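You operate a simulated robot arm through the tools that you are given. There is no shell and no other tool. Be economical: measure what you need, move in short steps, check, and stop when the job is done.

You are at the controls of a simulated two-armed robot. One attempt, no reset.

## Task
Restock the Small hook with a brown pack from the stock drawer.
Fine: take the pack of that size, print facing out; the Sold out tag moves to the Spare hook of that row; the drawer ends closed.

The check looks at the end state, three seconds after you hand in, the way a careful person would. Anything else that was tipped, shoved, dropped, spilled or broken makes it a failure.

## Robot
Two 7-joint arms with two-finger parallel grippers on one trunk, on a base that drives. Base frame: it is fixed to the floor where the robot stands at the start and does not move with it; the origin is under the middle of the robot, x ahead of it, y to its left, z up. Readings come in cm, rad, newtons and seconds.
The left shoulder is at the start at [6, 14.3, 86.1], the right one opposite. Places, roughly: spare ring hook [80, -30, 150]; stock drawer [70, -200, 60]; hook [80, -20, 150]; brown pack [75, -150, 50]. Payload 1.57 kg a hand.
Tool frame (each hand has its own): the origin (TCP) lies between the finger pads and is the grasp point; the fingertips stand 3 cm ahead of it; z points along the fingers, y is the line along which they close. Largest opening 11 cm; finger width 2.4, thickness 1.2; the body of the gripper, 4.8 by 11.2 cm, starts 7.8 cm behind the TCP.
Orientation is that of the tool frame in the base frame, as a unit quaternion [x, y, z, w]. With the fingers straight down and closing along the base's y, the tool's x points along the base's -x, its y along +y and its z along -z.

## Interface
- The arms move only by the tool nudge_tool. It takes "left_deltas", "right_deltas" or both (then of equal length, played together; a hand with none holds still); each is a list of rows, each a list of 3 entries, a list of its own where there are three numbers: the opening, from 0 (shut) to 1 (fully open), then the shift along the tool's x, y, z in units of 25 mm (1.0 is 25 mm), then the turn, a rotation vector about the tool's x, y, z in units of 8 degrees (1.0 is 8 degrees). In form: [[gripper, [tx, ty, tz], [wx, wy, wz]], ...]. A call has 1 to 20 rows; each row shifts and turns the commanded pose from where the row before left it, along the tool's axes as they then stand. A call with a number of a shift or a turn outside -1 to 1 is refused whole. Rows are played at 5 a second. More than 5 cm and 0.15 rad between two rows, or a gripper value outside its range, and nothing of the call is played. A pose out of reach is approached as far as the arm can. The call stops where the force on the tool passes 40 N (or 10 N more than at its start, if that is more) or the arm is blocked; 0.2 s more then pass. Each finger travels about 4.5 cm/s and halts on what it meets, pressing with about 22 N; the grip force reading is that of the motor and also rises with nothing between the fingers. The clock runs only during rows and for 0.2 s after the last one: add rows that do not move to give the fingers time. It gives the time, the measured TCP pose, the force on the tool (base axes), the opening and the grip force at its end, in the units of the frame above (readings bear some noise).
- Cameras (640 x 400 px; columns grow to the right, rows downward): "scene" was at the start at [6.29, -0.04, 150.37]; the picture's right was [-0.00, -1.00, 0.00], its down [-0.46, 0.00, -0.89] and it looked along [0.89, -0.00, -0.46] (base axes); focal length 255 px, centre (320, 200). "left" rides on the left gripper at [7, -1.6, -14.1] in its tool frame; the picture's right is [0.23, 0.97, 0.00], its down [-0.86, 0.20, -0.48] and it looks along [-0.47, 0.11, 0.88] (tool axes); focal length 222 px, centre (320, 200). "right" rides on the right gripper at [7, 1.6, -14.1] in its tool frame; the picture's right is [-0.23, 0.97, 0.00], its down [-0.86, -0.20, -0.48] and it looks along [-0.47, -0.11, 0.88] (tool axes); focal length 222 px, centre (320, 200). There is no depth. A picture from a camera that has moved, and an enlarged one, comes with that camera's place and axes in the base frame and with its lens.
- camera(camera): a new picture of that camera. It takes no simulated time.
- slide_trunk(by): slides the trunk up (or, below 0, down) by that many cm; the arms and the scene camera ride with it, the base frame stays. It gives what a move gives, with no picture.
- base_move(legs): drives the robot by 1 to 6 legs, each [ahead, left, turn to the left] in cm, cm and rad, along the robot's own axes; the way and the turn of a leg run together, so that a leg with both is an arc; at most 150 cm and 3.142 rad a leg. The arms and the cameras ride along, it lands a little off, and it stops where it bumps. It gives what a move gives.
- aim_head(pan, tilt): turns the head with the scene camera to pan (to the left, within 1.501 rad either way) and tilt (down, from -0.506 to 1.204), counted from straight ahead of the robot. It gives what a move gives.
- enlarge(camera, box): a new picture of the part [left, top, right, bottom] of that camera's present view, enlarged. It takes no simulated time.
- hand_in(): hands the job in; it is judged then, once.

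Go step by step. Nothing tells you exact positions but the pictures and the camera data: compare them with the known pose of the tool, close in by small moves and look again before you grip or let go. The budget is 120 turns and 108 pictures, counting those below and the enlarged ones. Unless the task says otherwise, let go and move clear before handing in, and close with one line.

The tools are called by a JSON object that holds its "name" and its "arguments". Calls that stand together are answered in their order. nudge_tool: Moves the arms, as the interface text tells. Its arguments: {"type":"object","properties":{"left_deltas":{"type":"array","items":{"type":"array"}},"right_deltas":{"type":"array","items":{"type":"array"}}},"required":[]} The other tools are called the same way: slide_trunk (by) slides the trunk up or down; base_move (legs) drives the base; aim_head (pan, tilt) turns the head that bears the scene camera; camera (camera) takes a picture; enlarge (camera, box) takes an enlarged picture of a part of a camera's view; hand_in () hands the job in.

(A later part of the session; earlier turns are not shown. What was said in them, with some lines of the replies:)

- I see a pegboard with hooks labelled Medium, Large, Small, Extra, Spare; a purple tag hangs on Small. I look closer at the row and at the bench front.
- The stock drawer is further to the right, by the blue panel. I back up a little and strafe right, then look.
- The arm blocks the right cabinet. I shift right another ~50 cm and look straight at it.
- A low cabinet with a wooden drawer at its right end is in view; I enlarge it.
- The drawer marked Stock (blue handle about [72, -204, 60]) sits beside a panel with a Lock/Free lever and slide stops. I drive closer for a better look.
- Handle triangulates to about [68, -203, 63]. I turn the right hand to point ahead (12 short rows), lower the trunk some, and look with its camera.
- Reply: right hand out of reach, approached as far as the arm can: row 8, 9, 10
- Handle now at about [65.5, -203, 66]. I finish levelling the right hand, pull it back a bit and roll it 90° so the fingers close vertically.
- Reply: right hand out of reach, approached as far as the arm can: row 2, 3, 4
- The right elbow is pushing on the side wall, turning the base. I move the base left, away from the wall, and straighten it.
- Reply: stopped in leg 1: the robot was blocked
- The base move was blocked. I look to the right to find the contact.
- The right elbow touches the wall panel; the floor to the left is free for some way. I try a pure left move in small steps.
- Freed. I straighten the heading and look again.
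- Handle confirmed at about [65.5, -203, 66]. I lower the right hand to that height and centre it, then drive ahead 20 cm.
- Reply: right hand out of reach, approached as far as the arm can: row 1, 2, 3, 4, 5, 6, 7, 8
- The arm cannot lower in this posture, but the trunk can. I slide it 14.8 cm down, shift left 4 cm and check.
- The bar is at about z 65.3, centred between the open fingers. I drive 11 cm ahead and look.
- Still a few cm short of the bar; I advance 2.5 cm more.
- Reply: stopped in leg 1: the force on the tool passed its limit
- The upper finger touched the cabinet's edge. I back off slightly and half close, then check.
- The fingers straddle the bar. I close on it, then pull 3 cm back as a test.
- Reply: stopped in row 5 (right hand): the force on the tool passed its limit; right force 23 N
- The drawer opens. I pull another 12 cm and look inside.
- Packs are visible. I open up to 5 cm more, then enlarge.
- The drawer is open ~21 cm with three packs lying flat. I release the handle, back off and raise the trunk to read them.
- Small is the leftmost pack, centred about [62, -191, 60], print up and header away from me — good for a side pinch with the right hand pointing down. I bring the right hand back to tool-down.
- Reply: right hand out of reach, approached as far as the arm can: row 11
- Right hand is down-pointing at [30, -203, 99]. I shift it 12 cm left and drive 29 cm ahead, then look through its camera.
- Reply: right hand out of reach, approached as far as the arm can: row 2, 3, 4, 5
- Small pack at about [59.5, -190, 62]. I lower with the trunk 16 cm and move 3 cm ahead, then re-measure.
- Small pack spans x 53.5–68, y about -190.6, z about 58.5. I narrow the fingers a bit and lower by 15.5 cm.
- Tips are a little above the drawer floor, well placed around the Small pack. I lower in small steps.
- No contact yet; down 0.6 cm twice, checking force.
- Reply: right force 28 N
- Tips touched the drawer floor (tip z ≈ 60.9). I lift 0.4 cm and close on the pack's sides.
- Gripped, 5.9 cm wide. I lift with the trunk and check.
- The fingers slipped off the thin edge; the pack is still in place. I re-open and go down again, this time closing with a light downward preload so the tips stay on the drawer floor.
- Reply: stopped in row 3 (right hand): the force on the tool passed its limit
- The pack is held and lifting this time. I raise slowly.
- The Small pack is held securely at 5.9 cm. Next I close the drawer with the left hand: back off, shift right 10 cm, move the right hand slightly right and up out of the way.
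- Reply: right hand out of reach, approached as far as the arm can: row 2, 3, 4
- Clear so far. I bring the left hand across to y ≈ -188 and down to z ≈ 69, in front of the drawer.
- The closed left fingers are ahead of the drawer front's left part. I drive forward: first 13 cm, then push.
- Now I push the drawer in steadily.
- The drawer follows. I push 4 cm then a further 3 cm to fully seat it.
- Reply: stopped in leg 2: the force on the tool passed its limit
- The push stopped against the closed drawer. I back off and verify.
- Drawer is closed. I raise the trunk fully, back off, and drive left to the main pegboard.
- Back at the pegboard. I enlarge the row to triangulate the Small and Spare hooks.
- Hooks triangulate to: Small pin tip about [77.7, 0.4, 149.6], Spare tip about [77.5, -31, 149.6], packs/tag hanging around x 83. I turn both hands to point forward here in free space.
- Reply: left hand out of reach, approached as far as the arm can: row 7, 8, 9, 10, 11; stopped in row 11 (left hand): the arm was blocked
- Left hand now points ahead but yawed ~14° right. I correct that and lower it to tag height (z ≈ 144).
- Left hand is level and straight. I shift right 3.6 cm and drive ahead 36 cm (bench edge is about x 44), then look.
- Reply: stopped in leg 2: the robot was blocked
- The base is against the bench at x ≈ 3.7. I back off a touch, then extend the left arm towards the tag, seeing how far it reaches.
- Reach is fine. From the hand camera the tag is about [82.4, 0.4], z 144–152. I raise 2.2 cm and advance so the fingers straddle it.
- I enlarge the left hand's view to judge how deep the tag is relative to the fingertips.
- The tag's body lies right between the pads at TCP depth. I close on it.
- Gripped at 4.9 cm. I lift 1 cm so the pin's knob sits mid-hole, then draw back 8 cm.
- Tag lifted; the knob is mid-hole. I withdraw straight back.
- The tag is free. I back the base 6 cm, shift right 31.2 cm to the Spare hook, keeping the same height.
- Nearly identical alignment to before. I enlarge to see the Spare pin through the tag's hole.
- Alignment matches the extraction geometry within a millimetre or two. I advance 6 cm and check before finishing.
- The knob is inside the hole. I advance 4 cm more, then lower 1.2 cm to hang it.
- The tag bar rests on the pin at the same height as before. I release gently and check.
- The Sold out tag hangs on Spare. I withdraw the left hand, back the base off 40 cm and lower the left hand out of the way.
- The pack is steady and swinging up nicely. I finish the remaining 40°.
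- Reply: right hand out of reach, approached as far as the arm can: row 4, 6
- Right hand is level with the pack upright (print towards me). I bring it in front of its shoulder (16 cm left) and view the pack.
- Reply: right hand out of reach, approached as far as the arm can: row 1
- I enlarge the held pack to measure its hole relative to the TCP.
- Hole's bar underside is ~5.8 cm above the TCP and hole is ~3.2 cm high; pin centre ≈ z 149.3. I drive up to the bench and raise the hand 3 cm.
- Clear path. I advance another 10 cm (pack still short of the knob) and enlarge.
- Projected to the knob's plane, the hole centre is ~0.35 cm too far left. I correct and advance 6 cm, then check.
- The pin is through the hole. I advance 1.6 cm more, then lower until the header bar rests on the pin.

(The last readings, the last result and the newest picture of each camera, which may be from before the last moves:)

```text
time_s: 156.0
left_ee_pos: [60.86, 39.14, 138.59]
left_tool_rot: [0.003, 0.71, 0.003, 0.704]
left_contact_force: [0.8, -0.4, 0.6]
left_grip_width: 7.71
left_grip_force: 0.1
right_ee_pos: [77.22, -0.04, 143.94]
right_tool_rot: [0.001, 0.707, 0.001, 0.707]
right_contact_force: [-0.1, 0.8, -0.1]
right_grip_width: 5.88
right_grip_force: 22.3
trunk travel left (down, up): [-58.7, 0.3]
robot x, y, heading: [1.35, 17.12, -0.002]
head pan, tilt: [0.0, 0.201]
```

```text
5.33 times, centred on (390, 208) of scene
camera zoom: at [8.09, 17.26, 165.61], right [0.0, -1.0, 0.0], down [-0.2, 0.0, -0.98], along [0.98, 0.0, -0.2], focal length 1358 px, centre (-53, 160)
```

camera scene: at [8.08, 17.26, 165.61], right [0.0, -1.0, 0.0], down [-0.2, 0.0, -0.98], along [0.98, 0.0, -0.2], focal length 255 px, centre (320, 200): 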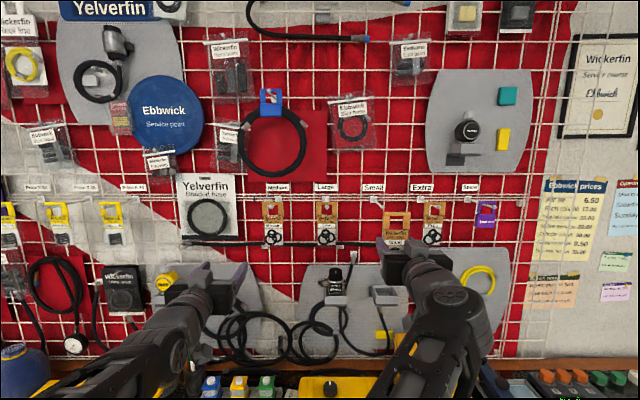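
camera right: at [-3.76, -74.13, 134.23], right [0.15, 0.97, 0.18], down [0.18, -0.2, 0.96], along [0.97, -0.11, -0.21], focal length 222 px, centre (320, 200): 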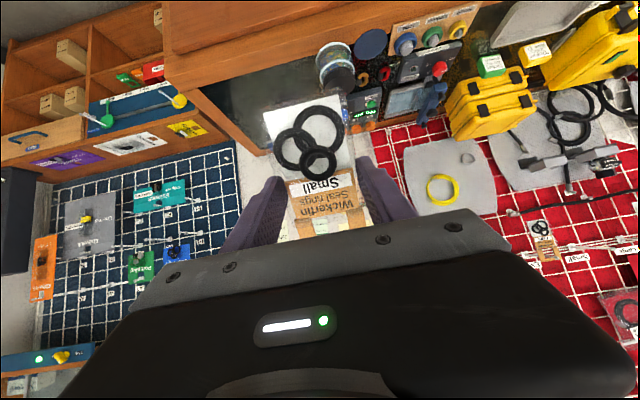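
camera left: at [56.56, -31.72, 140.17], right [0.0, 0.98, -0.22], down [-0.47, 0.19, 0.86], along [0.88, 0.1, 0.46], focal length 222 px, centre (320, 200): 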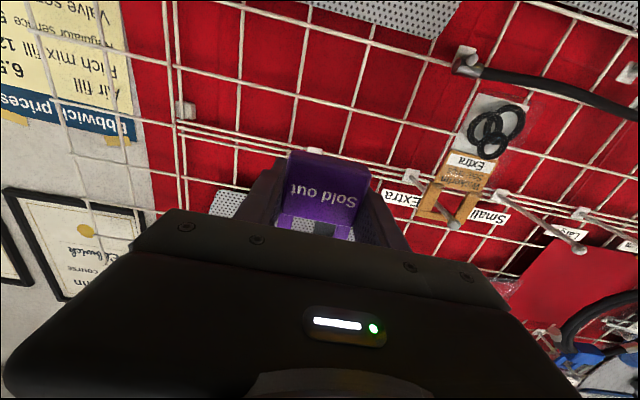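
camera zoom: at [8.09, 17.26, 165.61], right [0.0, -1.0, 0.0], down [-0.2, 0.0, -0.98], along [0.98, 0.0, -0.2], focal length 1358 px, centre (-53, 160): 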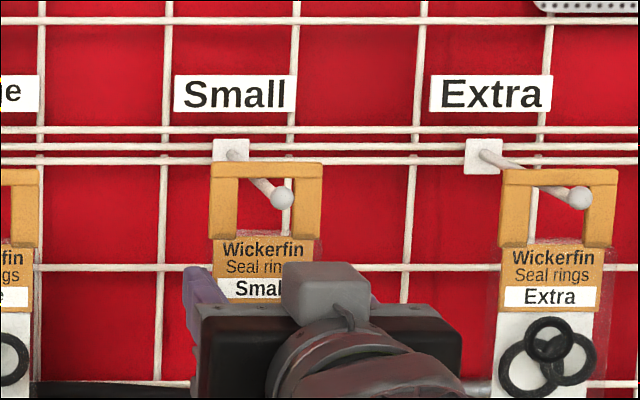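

Nearly resting; I lower another 0.3 cm and watch the force.

{"name": "nudge_tool", "arguments": {"right_deltas": [[0.35, [0.06, 0, 0], [0, 0, 0]], [0.35, [0.06, 0, 0], [0, 0, 0]], [0.35, [0, 0, 0], [0, 0, 0]]]}}

{"name": "enlarge", "arguments": {"camera": "scene", "box": [340, 180, 420, 230]}}

```text
time_s: 156.8
left_ee_pos: [60.74, 39.05, 138.62]
left_tool_rot: [0.004, 0.71, 0.002, 0.704]
left_contact_force: [-0.6, 1.0, -0.5]
left_grip_width: 7.68
left_grip_force: 0.1
right_ee_pos: [77.17, -0.08, 143.7]
right_tool_rot: [0.001, 0.706, 0.002, 0.708]
right_contact_force: [3.1, -3.0, 11.3]
right_grip_width: 5.89
right_grip_force: 21.7
trunk travel left (down, up): [-58.7, 0.3]
robot x, y, heading: [1.84, 16.77, 0.003]
head pan, tilt: [0.0, 0.201]
```

```text
8.00 times, centred on (380, 205) of scene
camera zoom: at [8.02, 17.24, 165.63], right [0.0, -1.0, 0.0], down [-0.2, 0.0, -0.98], along [0.98, 0.0, -0.2], focal length 2037 px, centre (-160, 160)
```

zoom: 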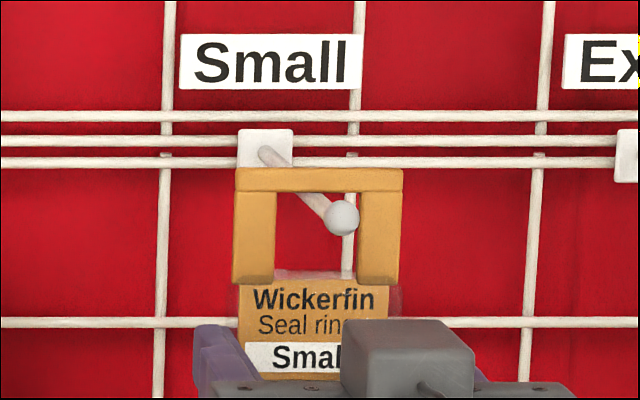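

The bar is resting on the pin (11 N). I ease up 0.15 cm and release gently.

{"name": "nudge_tool", "arguments": {"right_deltas": [[0.35, [-0.07, 0, 0], [0, 0, 0]], [0.5, [0, 0, 0], [0, 0, 0]], [0.56, [0, 0, 0], [0, 0, 0]], [0.62, [0, 0, 0], [0, 0, 0]], [0.7, [0, 0, 0], [0, 0, 0]], [0.8, [0, 0, 0], [0, 0, 0]], [0.8, [0, 0, 0], [0, 0, 0]], [0.8, [0, 0, 0], [0, 0, 0]]]}}

{"name": "camera", "arguments": {"camera": "right"}}

{"name": "enlarge", "arguments": {"camera": "scene", "box": [330, 170, 450, 245]}}

```text
time_s: 158.6
left_ee_pos: [60.82, 39.17, 138.67]
left_tool_rot: [0.003, 0.71, 0.003, 0.704]
left_contact_force: [0.2, 0.1, -0.2]
left_grip_width: 7.7
left_grip_force: 0.1
right_ee_pos: [77.12, 0.17, 143.69]
right_tool_rot: [0.0, 0.708, 0.003, 0.707]
right_contact_force: [-0.5, -1.1, -0.9]
right_grip_width: 8.8
right_grip_force: 0.0
trunk travel left (down, up): [-58.7, 0.3]
robot x, y, heading: [1.48, 17.2, -0.003]
head pan, tilt: [0.0, 0.201]
```

```text
20 pictures are left
camera right: at [63.11, 1.76, 136.87], right [0.0, 0.97, 0.23], down [-0.48, -0.2, 0.85], along [0.88, -0.11, 0.46], focal length 222 px, centre (320, 200)
```

right: 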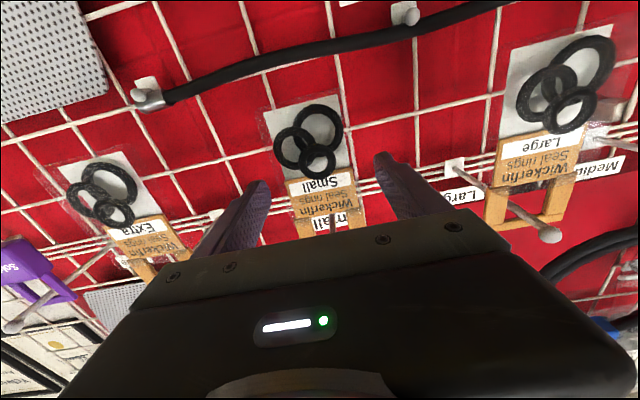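

```text
5.33 times, centred on (390, 208) of scene
camera zoom: at [8.09, 17.26, 165.61], right [0.0, -1.0, 0.0], down [-0.2, 0.0, -0.98], along [0.98, 0.0, -0.2], focal length 1358 px, centre (-53, 160)
```

zoom: 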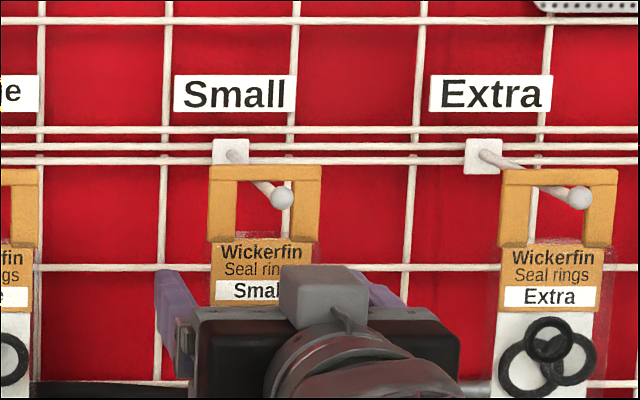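

The pack hangs freely on the Small hook. I withdraw the right hand straight back and drive clear, then verify everything.

{"name": "nudge_tool", "arguments": {"right_deltas": [[0.8, [0, 0, -0.6], [0, 0, 0]], [0.8, [0, 0, -0.8], [0, 0, 0]], [0.8, [0, 0, -1], [0, 0, 0]], [0.8, [0, 0, -1], [0, 0, 0]], [0.8, [0, 0, -1], [0, 0, 0]], [0.8, [0, 0, -1], [0, 0, 0]], [0.8, [0, 0, 0], [0, 0, 0]]]}}

{"name": "base_move", "arguments": {"legs": [[-40, 0, 0]]}}

{"name": "enlarge", "arguments": {"camera": "scene", "box": [260, 150, 460, 275]}}

{"name": "aim_head", "arguments": {"pan": -0.9, "tilt": 0.35}}

{"name": "camera", "arguments": {"camera": "scene"}}

```text
time_s: 160.2
left_ee_pos: [60.76, 39.03, 138.55]
left_tool_rot: [0.002, 0.71, 0.003, 0.704]
left_contact_force: [0.6, -0.1, 0.5]
left_grip_width: 7.73
left_grip_force: 0.1
right_ee_pos: [63.79, -0.26, 143.8]
right_tool_rot: [0.001, 0.708, 0.002, 0.707]
right_contact_force: [-0.5, -0.6, -0.2]
right_grip_width: 8.81
right_grip_force: 0.1
trunk travel left (down, up): [-58.7, 0.3]
robot x, y, heading: [1.34, 17.74, 0.001]
head pan, tilt: [0.0, 0.201]
```

```text
time_s: 162.7
left_ee_pos: [21.22, 38.82, 138.48]
left_tool_rot: [0.006, 0.71, 0.0, 0.704]
left_contact_force: [-0.6, -0.2, -0.2]
left_grip_width: 7.68
left_grip_force: 0.0
right_ee_pos: [23.75, -0.38, 143.84]
right_tool_rot: [0.003, 0.707, 0.0, 0.707]
right_contact_force: [-1.1, -0.3, 0.1]
right_grip_width: 8.79
right_grip_force: 0.0
trunk travel left (down, up): [-58.7, 0.3]
robot x, y, heading: [-38.0, 17.59, -0.013]
head pan, tilt: [0.0, 0.201]
```

```text
3.20 times, centred on (360, 212) of scene
camera zoom: at [-31.83, 17.44, 165.61], right [-0.01, -1.0, 0.0], down [-0.2, 0.0, -0.98], along [0.98, -0.01, -0.2], focal length 815 px, centre (192, 160)
```

zoom: 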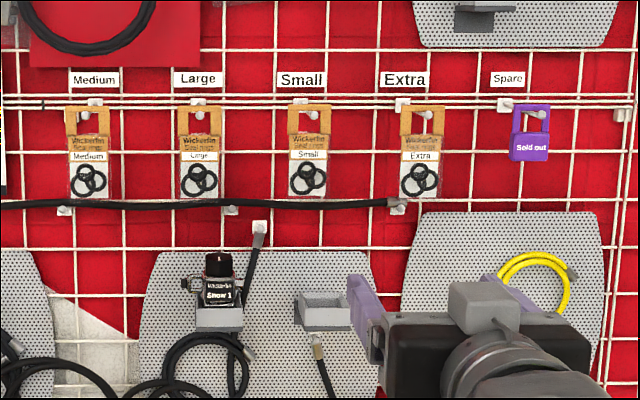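

```text
time_s: 163.9
left_ee_pos: [21.23, 38.83, 138.65]
left_tool_rot: [0.007, 0.71, -0.002, 0.704]
left_contact_force: [-0.1, -0.6, -0.1]
left_grip_width: 7.7
left_grip_force: 0.0
right_ee_pos: [24.02, -0.48, 143.93]
right_tool_rot: [0.003, 0.707, -0.002, 0.707]
right_contact_force: [-0.2, -0.7, -0.2]
right_grip_width: 8.8
right_grip_force: 0.0
trunk travel left (down, up): [-58.7, 0.3]
robot x, y, heading: [-37.84, 17.7, -0.008]
head pan, tilt: [-0.901, 0.351]
```

```text
17 pictures are left
camera scene: at [-35.32, 10.18, 164.21], right [-0.79, -0.61, 0.0], down [-0.21, 0.27, -0.94], along [0.58, -0.74, -0.34], focal length 255 px, centre (320, 200)
```

scene: 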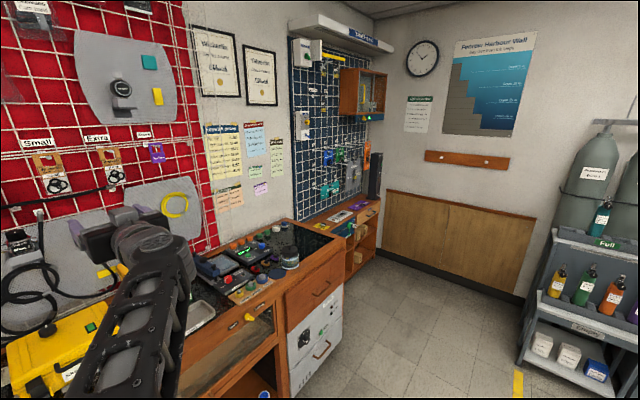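

The Small pack and the tag hang correctly. One last check on the drawer.

{"name": "enlarge", "arguments": {"camera": "scene", "box": [310, 190, 400, 246]}}

```text
7.11 times, centred on (355, 218) of scene
camera zoom: at [-35.32, 10.18, 164.21], right [-0.79, -0.61, 0.0], down [-0.21, 0.27, -0.94], along [0.58, -0.74, -0.34], focal length 1811 px, centre (71, 72)
```

zoom: 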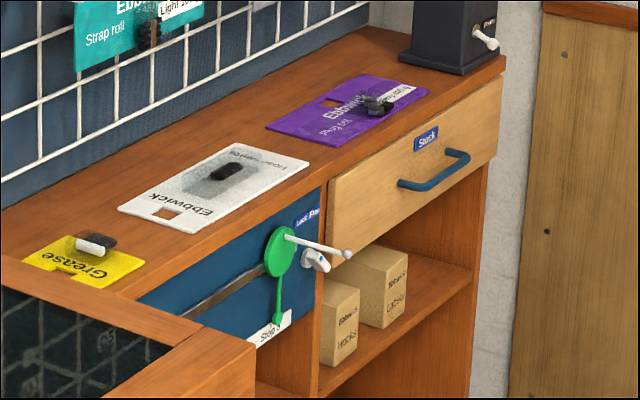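

I want a closer look to make sure the drawer is fully seated, so I drive back and reproduce an earlier viewpoint.

{"name": "base_move", "arguments": {"legs": [[0, -145, 0.008], [0, -43, 0], [20, 0, 0]]}}

{"name": "slide_trunk", "arguments": {"by": -33}}

{"name": "aim_head", "arguments": {"pan": -0.3, "tilt": 0.6}}

{"name": "camera", "arguments": {"camera": "scene"}}

{"name": "enlarge", "arguments": {"camera": "scene", "box": [250, 170, 410, 270]}}

```text
time_s: 172.4
left_ee_pos: [17.98, -131.36, 138.51]
left_tool_rot: [0.03, 0.71, -0.022, 0.703]
left_contact_force: [0.5, -0.4, -0.1]
left_grip_width: 7.69
left_grip_force: 0.0
right_ee_pos: [18.17, -170.66, 143.7]
right_tool_rot: [0.027, 0.707, -0.023, 0.706]
right_contact_force: [1.0, -0.9, 0.3]
right_grip_width: 8.79
right_grip_force: 0.1
trunk travel left (down, up): [-58.7, 0.3]
robot x, y, heading: [-42.75, -148.87, -0.07]
head pan, tilt: [-0.901, 0.351]
stopped in leg 2: the robot was blocked; the commanded pose is now the measured one
```

```text
time_s: 175.7
left_ee_pos: [17.69, -131.22, 105.61]
left_tool_rot: [0.03, 0.709, -0.023, 0.704]
left_contact_force: [-1.1, 0.5, -0.2]
left_grip_width: 7.7
left_grip_force: 0.1
right_ee_pos: [17.98, -170.52, 110.87]
right_tool_rot: [0.025, 0.707, -0.023, 0.707]
right_contact_force: [-0.8, 0.5, -0.1]
right_grip_width: 8.79
right_grip_force: 0.0
trunk travel left (down, up): [-25.7, 33.3]
robot x, y, heading: [-42.99, -148.71, -0.07]
head pan, tilt: [-0.901, 0.351]
```

```text
time_s: 176.7
left_ee_pos: [17.51, -131.18, 105.64]
left_tool_rot: [0.028, 0.709, -0.022, 0.704]
left_contact_force: [-0.7, -0.5, 1.2]
left_grip_width: 7.69
left_grip_force: 0.0
right_ee_pos: [17.97, -170.53, 110.82]
right_tool_rot: [0.025, 0.707, -0.023, 0.707]
right_contact_force: [0.0, 0.0, -0.6]
right_grip_width: 8.79
right_grip_force: 0.1
trunk travel left (down, up): [-25.7, 33.3]
robot x, y, heading: [-42.71, -148.77, -0.07]
head pan, tilt: [-0.3, 0.6]
```

```text
15 pictures are left
camera scene: at [-37.49, -151.72, 128.93], right [-0.36, -0.93, 0.0], down [-0.53, 0.21, -0.83], along [0.77, -0.3, -0.56], focal length 255 px, centre (320, 200)
```

scene: 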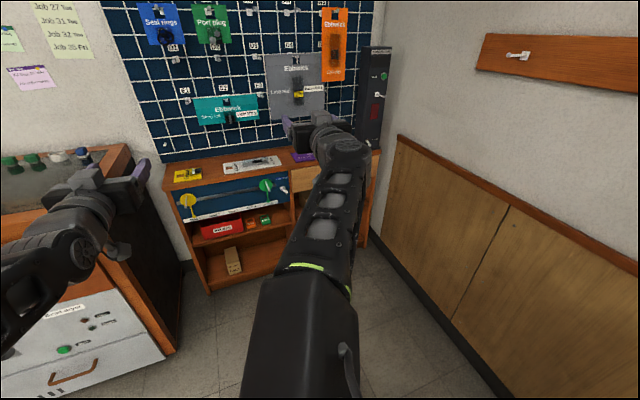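

```text
4.00 times, centred on (330, 220) of scene
camera zoom: at [-37.49, -151.72, 128.93], right [-0.36, -0.93, 0.0], down [-0.53, 0.21, -0.83], along [0.77, -0.3, -0.56], focal length 1018 px, centre (280, 120)
```

zoom: 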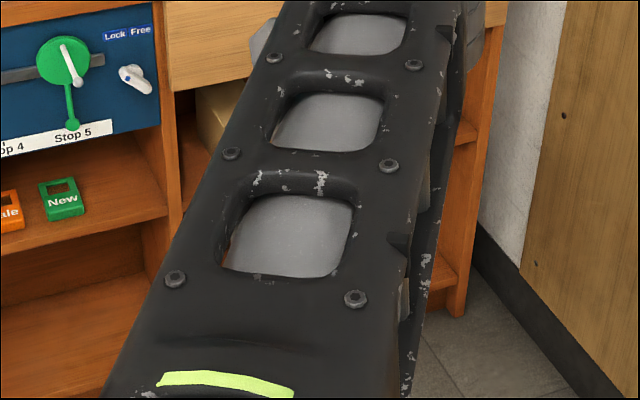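

The base bumped something on the right, probably the trolley. I look there at once.

{"name": "aim_head", "arguments": {"pan": -1.5, "tilt": 0.6}}

{"name": "camera", "arguments": {"camera": "scene"}}

```text
time_s: 178.1
left_ee_pos: [17.74, -131.15, 105.56]
left_tool_rot: [0.029, 0.709, -0.022, 0.704]
left_contact_force: [-0.4, 0.1, 0.1]
left_grip_width: 7.68
left_grip_force: 0.0
right_ee_pos: [17.91, -170.55, 110.83]
right_tool_rot: [0.025, 0.707, -0.022, 0.707]
right_contact_force: [0.9, 0.5, 0.7]
right_grip_width: 8.81
right_grip_force: 0.1
trunk travel left (down, up): [-25.7, 33.3]
robot x, y, heading: [-42.95, -148.75, -0.072]
head pan, tilt: [-1.499, 0.6]
```

```text
13 pictures are left
camera scene: at [-45.72, -157.33, 128.93], right [-1.0, 0.0, 0.0], down [0.0, 0.56, -0.83], along [0.0, -0.83, -0.56], focal length 255 px, centre (320, 200)
```

scene: 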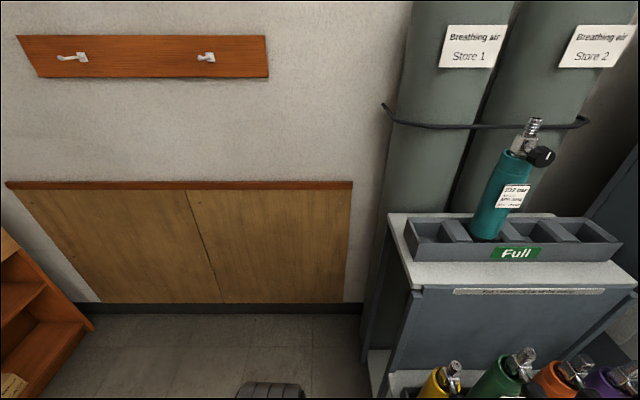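

The trolley and its bottles stand upright; it was only a bump of the base. I move away left and forward to the known free lane, then look at the drawer.

{"name": "base_move", "arguments": {"legs": [[0, 8, 0], [15, 0, 0.07]]}}

{"name": "camera", "arguments": {"camera": "scene"}}

{"name": "aim_head", "arguments": {"pan": -0.75, "tilt": 0.55}}

{"name": "enlarge", "arguments": {"camera": "scene", "box": [160, 100, 480, 300]}}

```text
time_s: 180.1
left_ee_pos: [31.96, -119.62, 105.6]
left_tool_rot: [0.004, 0.71, 0.002, 0.705]
left_contact_force: [-0.1, 0.6, -0.1]
left_grip_width: 7.73
left_grip_force: 0.0
right_ee_pos: [34.93, -158.65, 110.81]
right_tool_rot: [0.001, 0.707, 0.002, 0.707]
right_contact_force: [-1.3, -0.1, -0.4]
right_grip_width: 8.82
right_grip_force: 0.0
trunk travel left (down, up): [-25.7, 33.3]
robot x, y, heading: [-27.31, -141.28, 0.001]
head pan, tilt: [-1.499, 0.6]
```

```text
12 pictures are left
camera scene: at [-29.47, -150.04, 128.93], right [-1.0, -0.07, 0.0], down [-0.04, 0.56, -0.83], along [0.06, -0.82, -0.56], focal length 255 px, centre (320, 200)
```

scene: 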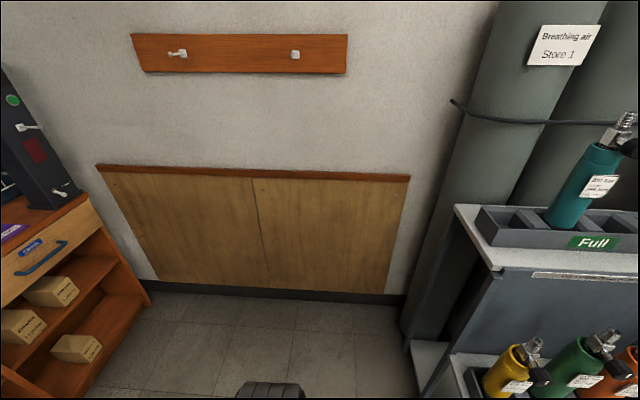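

```text
time_s: 181.2
left_ee_pos: [31.88, -119.5, 105.51]
left_tool_rot: [0.004, 0.71, 0.003, 0.704]
left_contact_force: [-0.4, -0.4, 0.6]
left_grip_width: 7.67
left_grip_force: 0.0
right_ee_pos: [34.93, -158.77, 110.82]
right_tool_rot: [0.001, 0.707, 0.002, 0.707]
right_contact_force: [-0.1, -0.4, 0.0]
right_grip_width: 8.79
right_grip_force: 0.0
trunk travel left (down, up): [-25.7, 33.3]
robot x, y, heading: [-27.32, -141.56, 0.001]
head pan, tilt: [-0.75, 0.55]
```

```text
2.00 times, centred on (320, 200) of scene
camera zoom: at [-23.57, -147.37, 129.38], right [-0.68, -0.73, 0.0], down [-0.38, 0.36, -0.85], along [0.62, -0.58, -0.52], focal length 509 px, centre (320, 200)
```

zoom: 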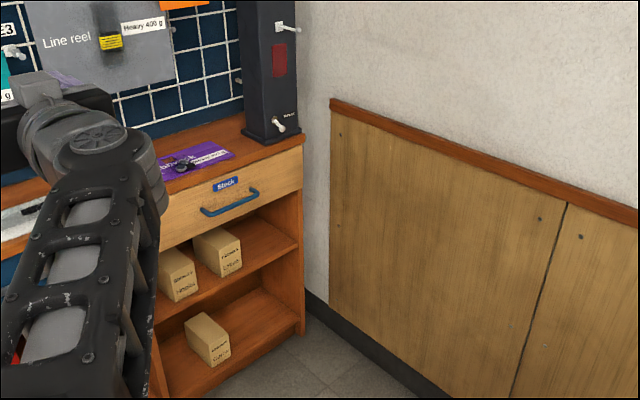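

{"name": "enlarge", "arguments": {"camera": "scene", "box": [240, 155, 330, 211]}}

```text
7.11 times, centred on (285, 183) of scene
camera zoom: at [-23.57, -147.37, 129.38], right [-0.68, -0.73, 0.0], down [-0.38, 0.36, -0.85], along [0.62, -0.58, -0.52], focal length 1811 px, centre (569, 321)
```

zoom: 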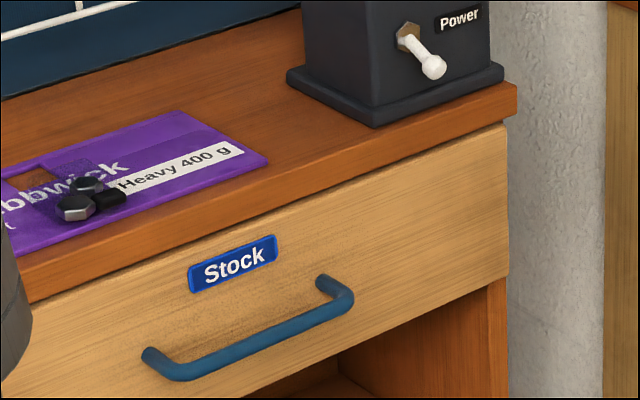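

The drawer front sits tucked under the cabinet top as at the start: closed. Everything is in place and both hands are empty and clear, so I hand in.

{"name": "hand_in", "arguments": {}}

```text
The job is handed in.
```

The Small hook is restocked with the Small brown pack, print facing out. The Sold out tag hangs on that row's Spare hook, and the stock drawer is closed. On my last drive back to check the drawer, the base bumped the gas-bottle trolley. The bottles I could see were still upright, and I couldn't see any sign that the trolley had moved.
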